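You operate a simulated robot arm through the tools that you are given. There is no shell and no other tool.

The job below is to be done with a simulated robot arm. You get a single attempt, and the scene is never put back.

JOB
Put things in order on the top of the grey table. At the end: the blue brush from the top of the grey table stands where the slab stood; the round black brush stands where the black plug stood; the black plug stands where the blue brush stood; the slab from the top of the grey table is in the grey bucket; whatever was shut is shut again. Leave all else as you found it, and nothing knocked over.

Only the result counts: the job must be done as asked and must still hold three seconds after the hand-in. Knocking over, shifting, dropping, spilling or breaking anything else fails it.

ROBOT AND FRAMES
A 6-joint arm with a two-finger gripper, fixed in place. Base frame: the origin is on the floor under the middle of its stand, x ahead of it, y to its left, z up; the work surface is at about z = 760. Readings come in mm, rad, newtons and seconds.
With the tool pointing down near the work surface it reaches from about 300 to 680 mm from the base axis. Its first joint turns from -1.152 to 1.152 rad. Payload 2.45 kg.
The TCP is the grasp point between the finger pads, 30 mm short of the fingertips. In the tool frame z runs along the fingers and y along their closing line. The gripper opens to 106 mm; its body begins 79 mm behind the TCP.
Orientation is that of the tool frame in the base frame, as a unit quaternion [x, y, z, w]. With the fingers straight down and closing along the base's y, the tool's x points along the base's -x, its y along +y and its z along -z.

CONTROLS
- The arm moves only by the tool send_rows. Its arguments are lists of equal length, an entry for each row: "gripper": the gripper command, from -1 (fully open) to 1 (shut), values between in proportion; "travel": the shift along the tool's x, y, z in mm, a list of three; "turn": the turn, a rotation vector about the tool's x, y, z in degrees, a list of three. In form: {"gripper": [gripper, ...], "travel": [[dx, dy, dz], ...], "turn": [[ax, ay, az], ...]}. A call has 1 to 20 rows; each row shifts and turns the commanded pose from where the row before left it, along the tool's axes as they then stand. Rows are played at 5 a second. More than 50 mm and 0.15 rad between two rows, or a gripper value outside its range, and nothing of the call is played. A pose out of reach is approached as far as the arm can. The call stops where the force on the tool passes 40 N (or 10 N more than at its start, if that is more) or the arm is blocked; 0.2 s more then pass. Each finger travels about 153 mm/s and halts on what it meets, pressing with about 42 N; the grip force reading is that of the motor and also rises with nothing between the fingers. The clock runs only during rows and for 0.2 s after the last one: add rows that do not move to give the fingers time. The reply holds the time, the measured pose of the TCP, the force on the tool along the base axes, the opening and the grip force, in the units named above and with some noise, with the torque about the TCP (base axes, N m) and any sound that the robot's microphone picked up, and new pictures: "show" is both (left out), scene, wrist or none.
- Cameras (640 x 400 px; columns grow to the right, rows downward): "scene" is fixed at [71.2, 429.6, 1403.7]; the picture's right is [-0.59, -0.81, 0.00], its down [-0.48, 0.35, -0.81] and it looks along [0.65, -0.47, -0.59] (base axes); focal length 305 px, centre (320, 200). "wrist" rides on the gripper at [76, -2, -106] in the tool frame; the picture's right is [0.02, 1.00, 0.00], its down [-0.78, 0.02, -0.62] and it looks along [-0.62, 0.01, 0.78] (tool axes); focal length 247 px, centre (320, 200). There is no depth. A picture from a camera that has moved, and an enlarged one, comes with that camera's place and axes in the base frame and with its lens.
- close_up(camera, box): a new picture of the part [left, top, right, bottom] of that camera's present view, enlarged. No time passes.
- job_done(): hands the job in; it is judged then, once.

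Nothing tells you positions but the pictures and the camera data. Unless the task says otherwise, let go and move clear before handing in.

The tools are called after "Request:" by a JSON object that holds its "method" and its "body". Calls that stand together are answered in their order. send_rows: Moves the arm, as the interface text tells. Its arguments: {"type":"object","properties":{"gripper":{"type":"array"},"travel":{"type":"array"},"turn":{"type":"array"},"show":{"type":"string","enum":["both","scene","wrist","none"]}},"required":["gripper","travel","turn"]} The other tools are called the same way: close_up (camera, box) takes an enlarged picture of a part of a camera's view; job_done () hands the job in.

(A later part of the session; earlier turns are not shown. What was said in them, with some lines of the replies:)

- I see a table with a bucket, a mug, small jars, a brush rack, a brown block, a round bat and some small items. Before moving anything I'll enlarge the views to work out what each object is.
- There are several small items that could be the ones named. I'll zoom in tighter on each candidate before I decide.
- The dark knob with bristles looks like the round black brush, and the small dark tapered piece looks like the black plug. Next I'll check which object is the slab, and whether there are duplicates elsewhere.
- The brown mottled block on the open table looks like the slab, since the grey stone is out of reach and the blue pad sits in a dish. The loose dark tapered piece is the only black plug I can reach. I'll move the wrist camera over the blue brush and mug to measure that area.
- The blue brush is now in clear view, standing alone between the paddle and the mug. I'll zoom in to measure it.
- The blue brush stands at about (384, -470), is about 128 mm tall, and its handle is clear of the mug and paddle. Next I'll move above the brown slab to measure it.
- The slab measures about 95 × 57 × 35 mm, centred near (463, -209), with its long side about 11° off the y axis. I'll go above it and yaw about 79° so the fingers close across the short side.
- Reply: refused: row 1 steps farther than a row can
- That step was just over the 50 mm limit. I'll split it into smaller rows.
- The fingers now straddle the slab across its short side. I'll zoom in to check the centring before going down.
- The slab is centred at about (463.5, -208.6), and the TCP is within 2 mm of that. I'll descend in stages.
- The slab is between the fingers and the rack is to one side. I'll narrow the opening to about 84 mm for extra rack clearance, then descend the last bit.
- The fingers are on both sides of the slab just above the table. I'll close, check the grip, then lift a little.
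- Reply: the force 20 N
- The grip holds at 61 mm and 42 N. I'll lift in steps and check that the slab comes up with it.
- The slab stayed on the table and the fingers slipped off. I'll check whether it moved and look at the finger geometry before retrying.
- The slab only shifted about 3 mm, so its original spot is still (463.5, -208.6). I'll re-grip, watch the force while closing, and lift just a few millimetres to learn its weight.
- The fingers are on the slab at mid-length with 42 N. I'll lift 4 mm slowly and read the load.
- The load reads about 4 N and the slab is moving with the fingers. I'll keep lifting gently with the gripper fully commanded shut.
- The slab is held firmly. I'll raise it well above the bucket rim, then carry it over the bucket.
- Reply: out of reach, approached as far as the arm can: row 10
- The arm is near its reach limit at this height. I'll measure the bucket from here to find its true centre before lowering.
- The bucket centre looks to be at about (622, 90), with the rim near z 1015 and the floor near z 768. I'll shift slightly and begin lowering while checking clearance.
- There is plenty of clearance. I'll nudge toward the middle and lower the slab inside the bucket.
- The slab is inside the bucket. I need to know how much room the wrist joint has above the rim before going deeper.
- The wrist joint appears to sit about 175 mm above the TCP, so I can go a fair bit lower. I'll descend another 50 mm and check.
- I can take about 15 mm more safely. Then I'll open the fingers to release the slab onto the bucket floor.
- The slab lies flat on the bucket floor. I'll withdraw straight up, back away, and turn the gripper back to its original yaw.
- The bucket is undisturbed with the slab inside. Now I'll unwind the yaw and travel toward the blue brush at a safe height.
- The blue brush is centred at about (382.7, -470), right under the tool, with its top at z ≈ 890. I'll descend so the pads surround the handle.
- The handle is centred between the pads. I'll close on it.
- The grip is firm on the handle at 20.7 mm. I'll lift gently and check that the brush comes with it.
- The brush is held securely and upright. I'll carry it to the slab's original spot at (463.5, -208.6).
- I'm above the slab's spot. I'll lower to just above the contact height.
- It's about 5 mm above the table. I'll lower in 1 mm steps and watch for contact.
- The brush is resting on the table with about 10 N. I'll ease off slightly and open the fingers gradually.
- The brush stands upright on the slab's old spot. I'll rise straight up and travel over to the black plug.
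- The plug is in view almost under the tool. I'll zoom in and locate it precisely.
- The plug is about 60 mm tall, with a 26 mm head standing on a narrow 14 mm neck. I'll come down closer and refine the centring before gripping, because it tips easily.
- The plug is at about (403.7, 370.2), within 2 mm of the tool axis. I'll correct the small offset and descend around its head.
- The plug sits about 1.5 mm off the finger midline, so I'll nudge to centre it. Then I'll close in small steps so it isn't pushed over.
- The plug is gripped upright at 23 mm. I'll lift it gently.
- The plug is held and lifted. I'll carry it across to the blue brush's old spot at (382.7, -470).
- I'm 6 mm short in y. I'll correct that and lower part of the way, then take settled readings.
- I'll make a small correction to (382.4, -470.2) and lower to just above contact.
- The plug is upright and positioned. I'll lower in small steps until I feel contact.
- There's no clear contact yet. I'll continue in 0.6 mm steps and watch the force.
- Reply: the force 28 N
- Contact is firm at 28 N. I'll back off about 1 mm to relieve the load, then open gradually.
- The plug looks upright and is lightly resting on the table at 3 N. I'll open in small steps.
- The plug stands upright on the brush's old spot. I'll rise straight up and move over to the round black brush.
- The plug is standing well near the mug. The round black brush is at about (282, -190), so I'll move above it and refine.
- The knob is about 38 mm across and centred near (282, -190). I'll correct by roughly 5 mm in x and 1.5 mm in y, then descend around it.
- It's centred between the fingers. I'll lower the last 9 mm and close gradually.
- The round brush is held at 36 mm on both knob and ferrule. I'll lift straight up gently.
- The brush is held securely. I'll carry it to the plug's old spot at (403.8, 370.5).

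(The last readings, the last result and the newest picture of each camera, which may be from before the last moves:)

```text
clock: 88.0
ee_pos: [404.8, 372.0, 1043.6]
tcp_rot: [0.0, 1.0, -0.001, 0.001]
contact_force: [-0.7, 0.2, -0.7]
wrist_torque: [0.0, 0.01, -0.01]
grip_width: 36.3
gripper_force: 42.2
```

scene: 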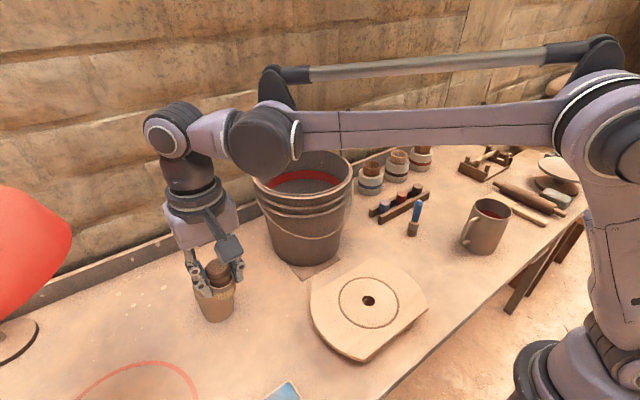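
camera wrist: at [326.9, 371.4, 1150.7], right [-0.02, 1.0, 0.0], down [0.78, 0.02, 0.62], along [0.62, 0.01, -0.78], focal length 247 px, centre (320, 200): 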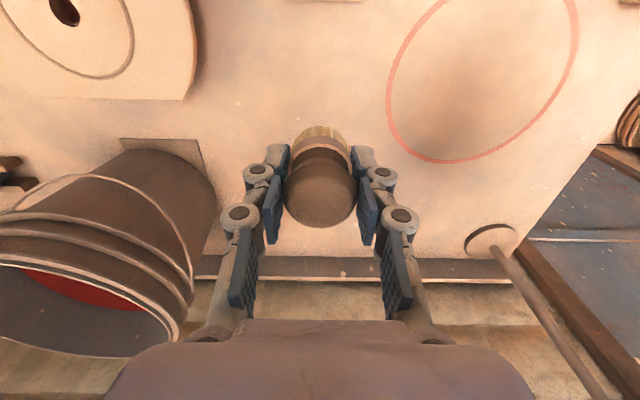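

I'm within 2 mm. I'll correct slightly and lower to just above contact height.

Request:
{"method": "send_rows", "body": {"gripper": [1, 1, 1, 1, 1, 1, 1, 1, 1], "travel": [[0.7, -1.4, 15], [0, 0, 35], [0, 0, 45], [0, 0, 45], [0, 0, 40], [0, 0, 30], [0, 0, 15], [0, 0, 8], [0, 0, 0]], "turn": [[0, 0, 0], [0, 0, 0], [0, 0, 0], [0, 0, 0], [0, 0, 0], [0, 0, 0], [0, 0, 0], [0, 0, 0], [0, 0, 0]], "show": "both"}}

Request:
{"method": "close_up", "body": {"camera": "scene", "box": [190, 260, 310, 380]}}

```text
clock: 90.0
ee_pos: [403.6, 368.2, 812.5]
tcp_rot: [0.0, 1.0, -0.001, 0.0]
contact_force: [0.0, -0.4, 0.0]
wrist_torque: [-0.04, 0.01, 0.01]
grip_width: 36.0
gripper_force: 41.8
camera wrist: at [325.9, 368.0, 918.7], right [-0.02, 1.0, 0.0], down [0.78, 0.02, 0.62], along [0.62, 0.01, -0.78], focal length 247 px, centre (320, 200)
```

scene: 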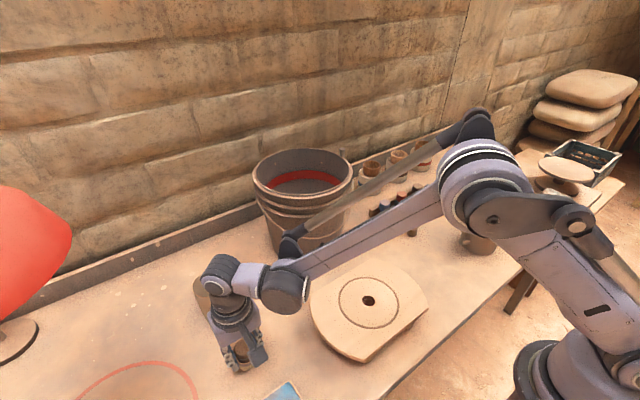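
wrist: 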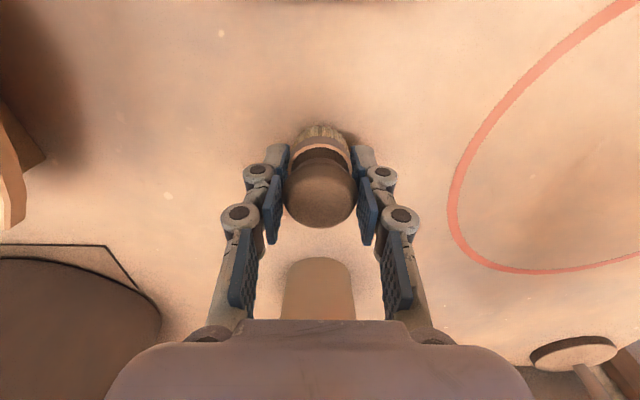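

```text
3.33 times, centred on (250, 320) of scene
camera zoom: at [71.2, 429.6, 1403.7], right [-0.59, -0.81, 0.0], down [-0.48, 0.35, -0.81], along [0.65, -0.47, -0.59], focal length 1018 px, centre (553, -200)
```

zoom: 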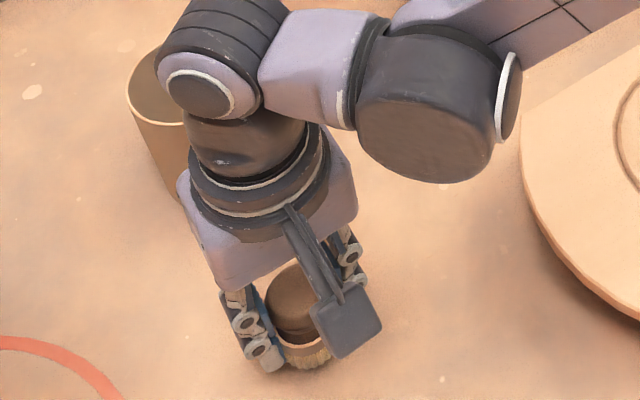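

The background matches the view I had when gripping the plug, so the position is right. I'll lower in small steps to contact.

Request:
{"method": "send_rows", "body": {"gripper": [1, 1, 1, 1], "travel": [[0, 0, 2.5], [0, 0, 2], [0, 0, 1.5], [0, 0, 0]], "turn": [[0, 0, 0], [0, 0, 0], [0, 0, 0], [0, 0, 0]], "show": "none"}}

Request:
{"method": "send_rows", "body": {"gripper": [1, 1], "travel": [[0, 0, 0.8], [0, 0, 0]], "turn": [[0, 0, 0], [0, 0, 0]], "show": "none"}}

Request:
{"method": "send_rows", "body": {"gripper": [1, 1], "travel": [[0, 0, 0.6], [0, 0, 0]], "turn": [[0, 0, 0], [0, 0, 0]], "show": "none"}}

```text
clock: 91.0
ee_pos: [403.3, 369.2, 805.8]
tcp_rot: [-0.001, 1.0, -0.001, 0.001]
contact_force: [0.4, -0.3, -1.5]
wrist_torque: [-0.02, -0.04, 0.01]
grip_width: 36.0
gripper_force: 41.9
```

```text
clock: 91.6
ee_pos: [404.5, 369.3, 804.6]
tcp_rot: [0.001, 1.0, -0.002, 0.002]
contact_force: [-0.6, 1.2, -0.4]
wrist_torque: [0.02, -0.03, 0.01]
grip_width: 36.1
gripper_force: 42.1
```

```text
clock: 92.2
ee_pos: [404.0, 368.4, 802.8]
tcp_rot: [-0.001, 1.0, 0.0, 0.0]
contact_force: [1.1, 0.2, 0.0]
wrist_torque: [-0.02, 0.0, 0.02]
grip_width: 36.4
gripper_force: 42.0
```

The readings average 1.7 mm low in y, so I'll nudge back before touching down and continue lowering.

Request:
{"method": "send_rows", "body": {"gripper": [1, 1, 1], "travel": [[0, 1.6, -0.8], [0, 0, 0.8], [0, 0, 0]], "turn": [[0, 0, 0], [0, 0, 0], [0, 0, 0]], "show": "none"}}

Request:
{"method": "send_rows", "body": {"gripper": [1, 1], "travel": [[0, 0, 0.6], [0, 0, 0]], "turn": [[0, 0, 0], [0, 0, 0]], "show": "none"}}

Request:
{"method": "send_rows", "body": {"gripper": [1, 1], "travel": [[0, 0, 0.6], [0, 0, 0]], "turn": [[0, 0, 0], [0, 0, 0]], "show": "none"}}

```text
clock: 93.0
ee_pos: [403.8, 370.1, 804.1]
tcp_rot: [0.0, 1.0, -0.001, 0.001]
contact_force: [0.8, 0.0, -0.1]
wrist_torque: [0.0, 0.03, -0.04]
grip_width: 36.1
gripper_force: 41.8
```

```text
clock: 93.6
ee_pos: [403.9, 369.7, 804.9]
tcp_rot: [0.0, 1.0, -0.001, 0.001]
contact_force: [-0.4, -0.3, 1.1]
wrist_torque: [0.03, 0.0, 0.01]
grip_width: 36.4
gripper_force: 42.5
```

```text
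clock: 94.2
ee_pos: [405.2, 369.6, 804.2]
tcp_rot: [0.0, 1.0, -0.001, 0.0]
contact_force: [-2.2, -1.8, 12.6]
wrist_torque: [-0.01, 0.08, -0.01]
grip_width: 36.1
gripper_force: 42.7
```

Contact is at about 12 N. I'll ease off slightly and open gradually.

Request:
{"method": "send_rows", "body": {"gripper": [1, 0.3, 0.25, 0.18, 0.05, -0.15, -0.3, -0.3], "travel": [[0, 0, -0.4], [0, 0, 0], [0, 0, 0], [0, 0, 0], [0, 0, 0], [0, 0, 0], [0, 0, 0], [0, 0, 0]], "turn": [[0, 0, 0], [0, 0, 0], [0, 0, 0], [0, 0, 0], [0, 0, 0], [0, 0, 0], [0, 0, 0], [0, 0, 0]], "show": "both"}}

Request:
{"method": "close_up", "body": {"camera": "wrist", "box": [240, 100, 400, 260]}}

```text
clock: 96.0
ee_pos: [404.0, 369.8, 803.6]
tcp_rot: [0.001, 1.0, -0.001, 0.001]
contact_force: [-0.3, 0.4, -0.1]
wrist_torque: [0.03, 0.01, -0.04]
grip_width: 69.0
gripper_force: 0.0
camera wrist: at [326.5, 369.5, 909.9], right [-0.02, 1.0, 0.0], down [0.78, 0.02, 0.62], along [0.62, 0.01, -0.78], focal length 247 px, centre (320, 200)
```

scene: 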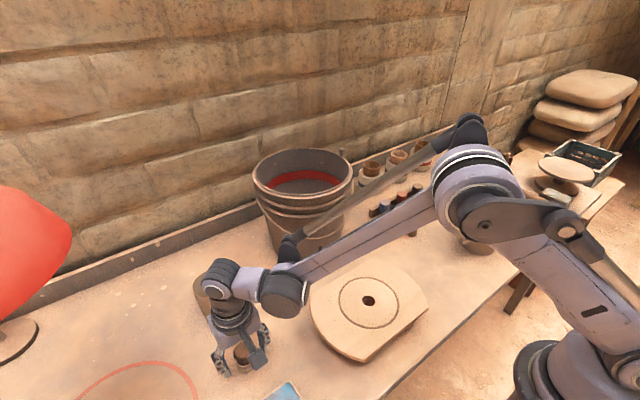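
wrist: 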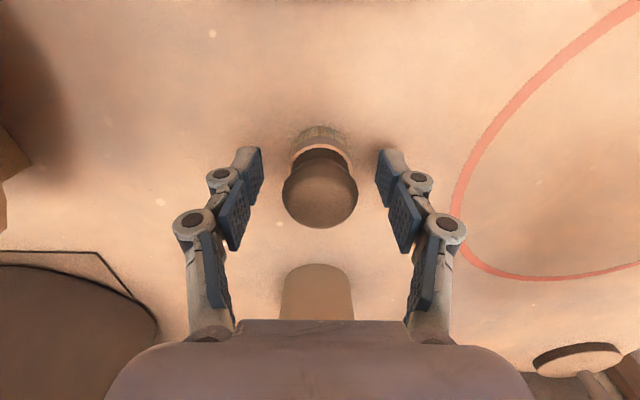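

```text
2.50 times, centred on (320, 180) of wrist
camera zoom: at [326.5, 369.5, 909.9], right [-0.02, 1.0, 0.0], down [0.78, 0.02, 0.62], along [0.62, 0.01, -0.78], focal length 617 px, centre (320, 250)
```

zoom: 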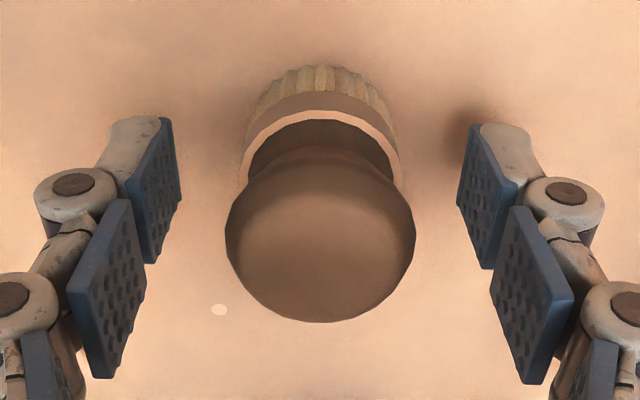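

The round brush stands upright on the plug's old spot. I'll rise straight up, retreat to the start area, and verify everything.

Request:
{"method": "send_rows", "body": {"gripper": [-0.3, -0.3, -0.3, -0.3, -0.3, -0.3, -0.3, -0.3, -0.3, -0.3, -0.3, -0.3, -0.3, -0.3, -0.3, -0.3, -0.3, -0.3, -0.3], "travel": [[0, 0, -15], [0, 0, -35], [0, 0, -45], [0, 0, -45], [0, 0, -45], [0, 0, -45], [0, 0, -45], [0, 0, -45], [0, 0, -37], [10, -40, 0], [10, -41, 0], [10, -41, 0], [10, -41, 0], [10, -41, 0], [10, -41, 0], [10, -41, 0], [10, -41, 0], [10, -41, 0], [10, -41, 0]], "turn": [[0, 0, 0], [0, 0, 0], [0, 0, 0], [0, 0, 0], [0, 0, 0], [0, 0, 0], [0, 0, 0], [0, 0, 0], [0, 0, 0], [0, 0, 0], [0, 0, 0], [0, 0, 0], [0, 0, 0], [0, 0, 0], [0, 0, 0], [0, 0, 0], [0, 0, 0], [0, 0, 0], [0, 0, 0]], "show": "both"}}

Request:
{"method": "close_up", "body": {"camera": "scene", "box": [180, 240, 440, 400]}}

Request:
{"method": "close_up", "body": {"camera": "scene", "box": [340, 130, 540, 290]}}

Request:
{"method": "close_up", "body": {"camera": "wrist", "box": [0, 0, 320, 270]}}

Request:
{"method": "close_up", "body": {"camera": "wrist", "box": [320, 0, 640, 270]}}

```text
clock: 100.0
ee_pos: [303.6, -39.6, 1161.1]
tcp_rot: [0.0, 1.0, -0.001, 0.001]
contact_force: [0.0, 0.3, 1.2]
wrist_torque: [0.0, -0.01, 0.01]
grip_width: 68.8
gripper_force: 0.0
camera wrist: at [226.5, -40.2, 1267.2], right [-0.02, 1.0, 0.0], down [0.78, 0.02, 0.62], along [0.62, 0.01, -0.78], focal length 247 px, centre (320, 200)
```

scene: 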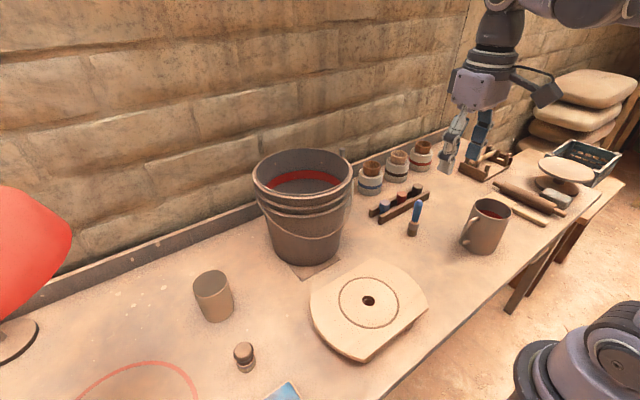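
wrist: 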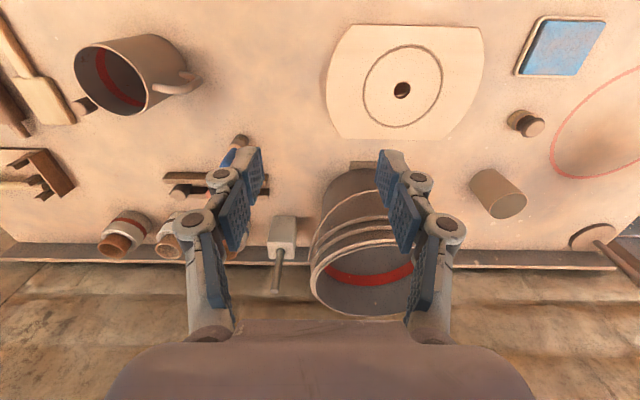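

```text
2.46 times, centred on (310, 320) of scene
camera zoom: at [71.1, 429.6, 1403.7], right [-0.59, -0.81, 0.0], down [-0.48, 0.35, -0.81], along [0.65, -0.47, -0.59], focal length 752 px, centre (345, -95)
```

zoom: 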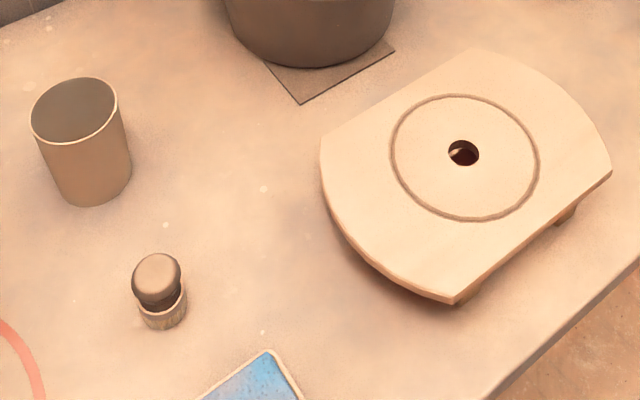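

```text
2.50 times, centred on (440, 210) of scene
camera zoom: at [71.1, 429.6, 1403.7], right [-0.59, -0.81, 0.0], down [-0.48, 0.35, -0.81], along [0.65, -0.47, -0.59], focal length 764 px, centre (20, 175)
```

zoom: 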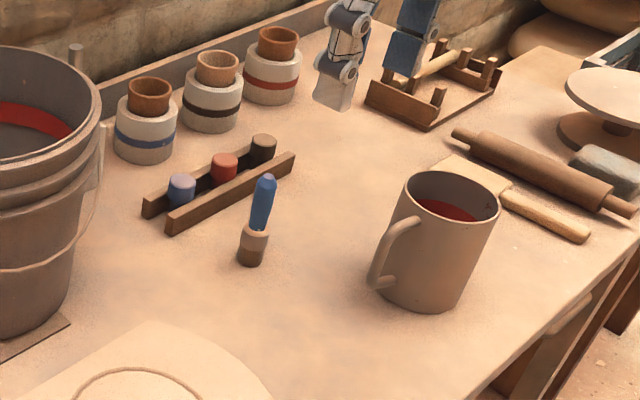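

```text
1.48 times, centred on (160, 135) of wrist
camera zoom: at [226.5, -40.2, 1267.2], right [-0.02, 1.0, 0.0], down [0.78, 0.02, 0.62], along [0.62, 0.01, -0.78], focal length 366 px, centre (557, 296)
```

zoom: 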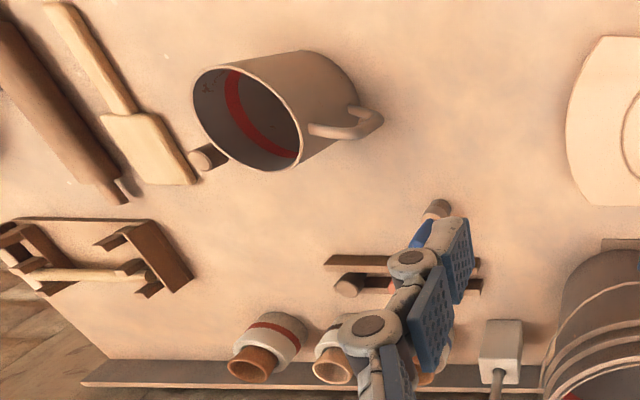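

```text
1.48 times, centred on (480, 135) of wrist
camera zoom: at [226.5, -40.2, 1267.2], right [-0.02, 1.0, 0.0], down [0.78, 0.02, 0.62], along [0.62, 0.01, -0.78], focal length 366 px, centre (83, 296)
```

zoom: 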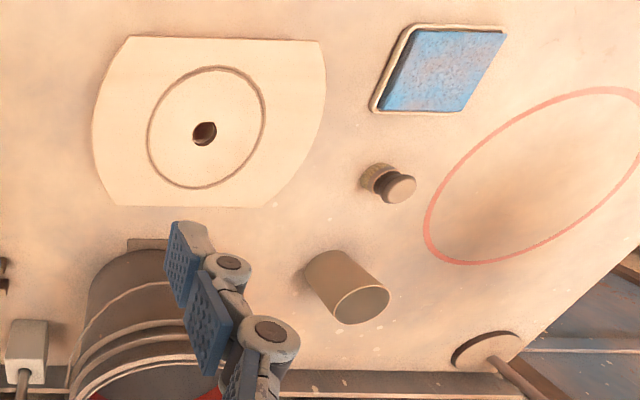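

All four pieces look right, and the mug, bucket and rack are where they were. I'll do a last precise check on the new positions.

Request:
{"method": "close_up", "body": {"camera": "scene", "box": [211, 332, 275, 372]}}

Request:
{"method": "close_up", "body": {"camera": "scene", "box": [380, 205, 444, 245]}}

Request:
{"method": "close_up", "body": {"camera": "wrist", "box": [60, 60, 140, 130]}}

Request:
{"method": "close_up", "body": {"camera": "scene", "box": [240, 130, 368, 280]}}

```text
10.00 times, centred on (243, 352) of scene
camera zoom: at [71.1, 429.6, 1403.7], right [-0.59, -0.81, 0.0], down [-0.48, 0.35, -0.81], along [0.65, -0.47, -0.59], focal length 3054 px, centre (1090, -1320)
```

zoom: 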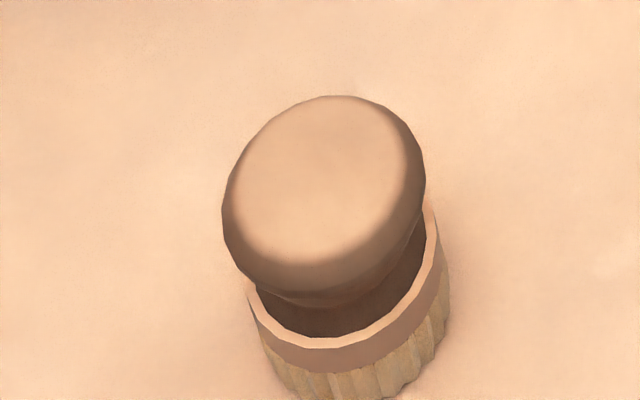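

```text
10.00 times, centred on (412, 225) of scene
camera zoom: at [71.1, 429.6, 1403.7], right [-0.59, -0.81, 0.0], down [-0.48, 0.35, -0.81], along [0.65, -0.47, -0.59], focal length 3054 px, centre (-600, -50)
```

zoom: 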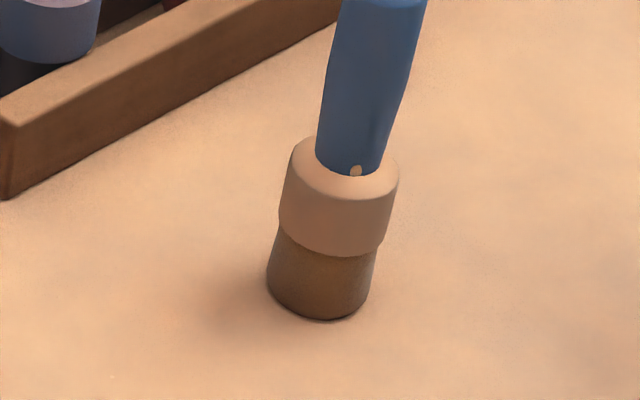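

```text
5.71 times, centred on (100, 95) of wrist
camera zoom: at [226.5, -40.2, 1267.2], right [-0.02, 1.0, 0.0], down [0.78, 0.02, 0.62], along [0.62, 0.01, -0.78], focal length 1411 px, centre (1577, 800)
```

zoom: 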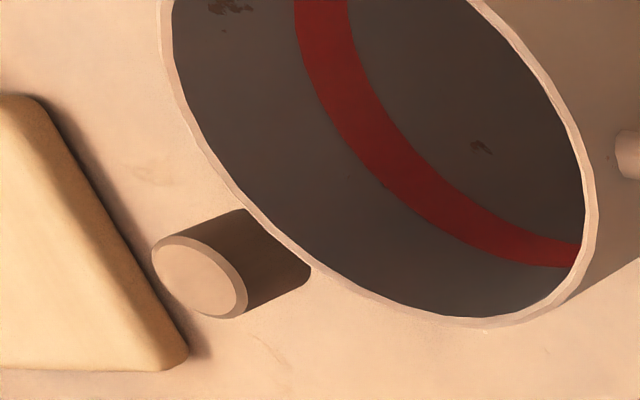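

```text
2.67 times, centred on (304, 205) of scene
camera zoom: at [71.1, 429.6, 1403.7], right [-0.59, -0.81, 0.0], down [-0.48, 0.35, -0.81], along [0.65, -0.47, -0.59], focal length 814 px, centre (363, 187)
```

zoom: 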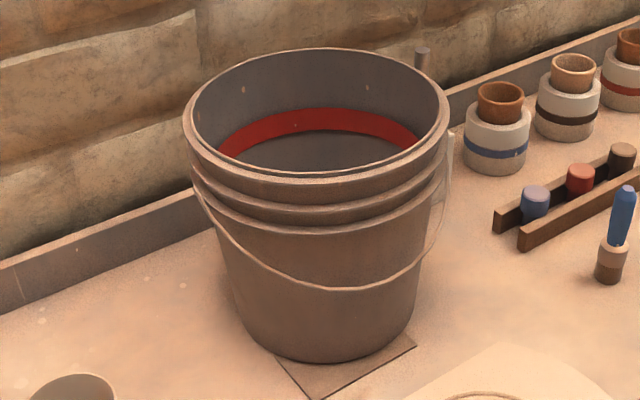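

The round brush is on the plug's spot and the blue brush is on the slab's spot. The plug measures at (382, -471), on the blue brush's spot, and the slab is in the bucket. All the moved items are standing, nothing was opened, and the arm is clear, so I'm handing in.

Request:
{"method": "job_done", "body": {}}

```text
The job is handed in.
```

I finished the rearrangement on the grey table and handed the job in. I don't have a verdict back.

| Item | Now at | Check |
|---|---|---|
| Slab (brown mottled block) | On the floor of the grey bucket | Seen lying flat after release |
| Blue brush | The slab's old spot, about (463.5, -208.6) | Upright, within about 5 mm |
| Black plug | The blue brush's old spot, about (382.7, -470) | Upright, within about 2 mm |
| Round black brush | The plug's old spot, about (403.8, 370.5) | Upright, within about 2 mm |

- **What I took the names to mean:** I read "slab" as the brown block because the grey stone by the turntable was out of reach and the blue pad sits in a dish. I took the loose plug as "the black plug" because the black one in the rack was also out of reach.
- **First slab grip slipped:** this shifted it about 3 mm before I re-gripped, so I used its original position as the target for the blue brush.
- **Slab release:** the wrist would not fit deeper into the bucket, so I let the slab go about 60 mm above the floor. The bucket did not visibly move.
- **Everything else:** I opened nothing, so nothing needed shutting. The mug, rack and bucket looked unmoved in the final pictures.
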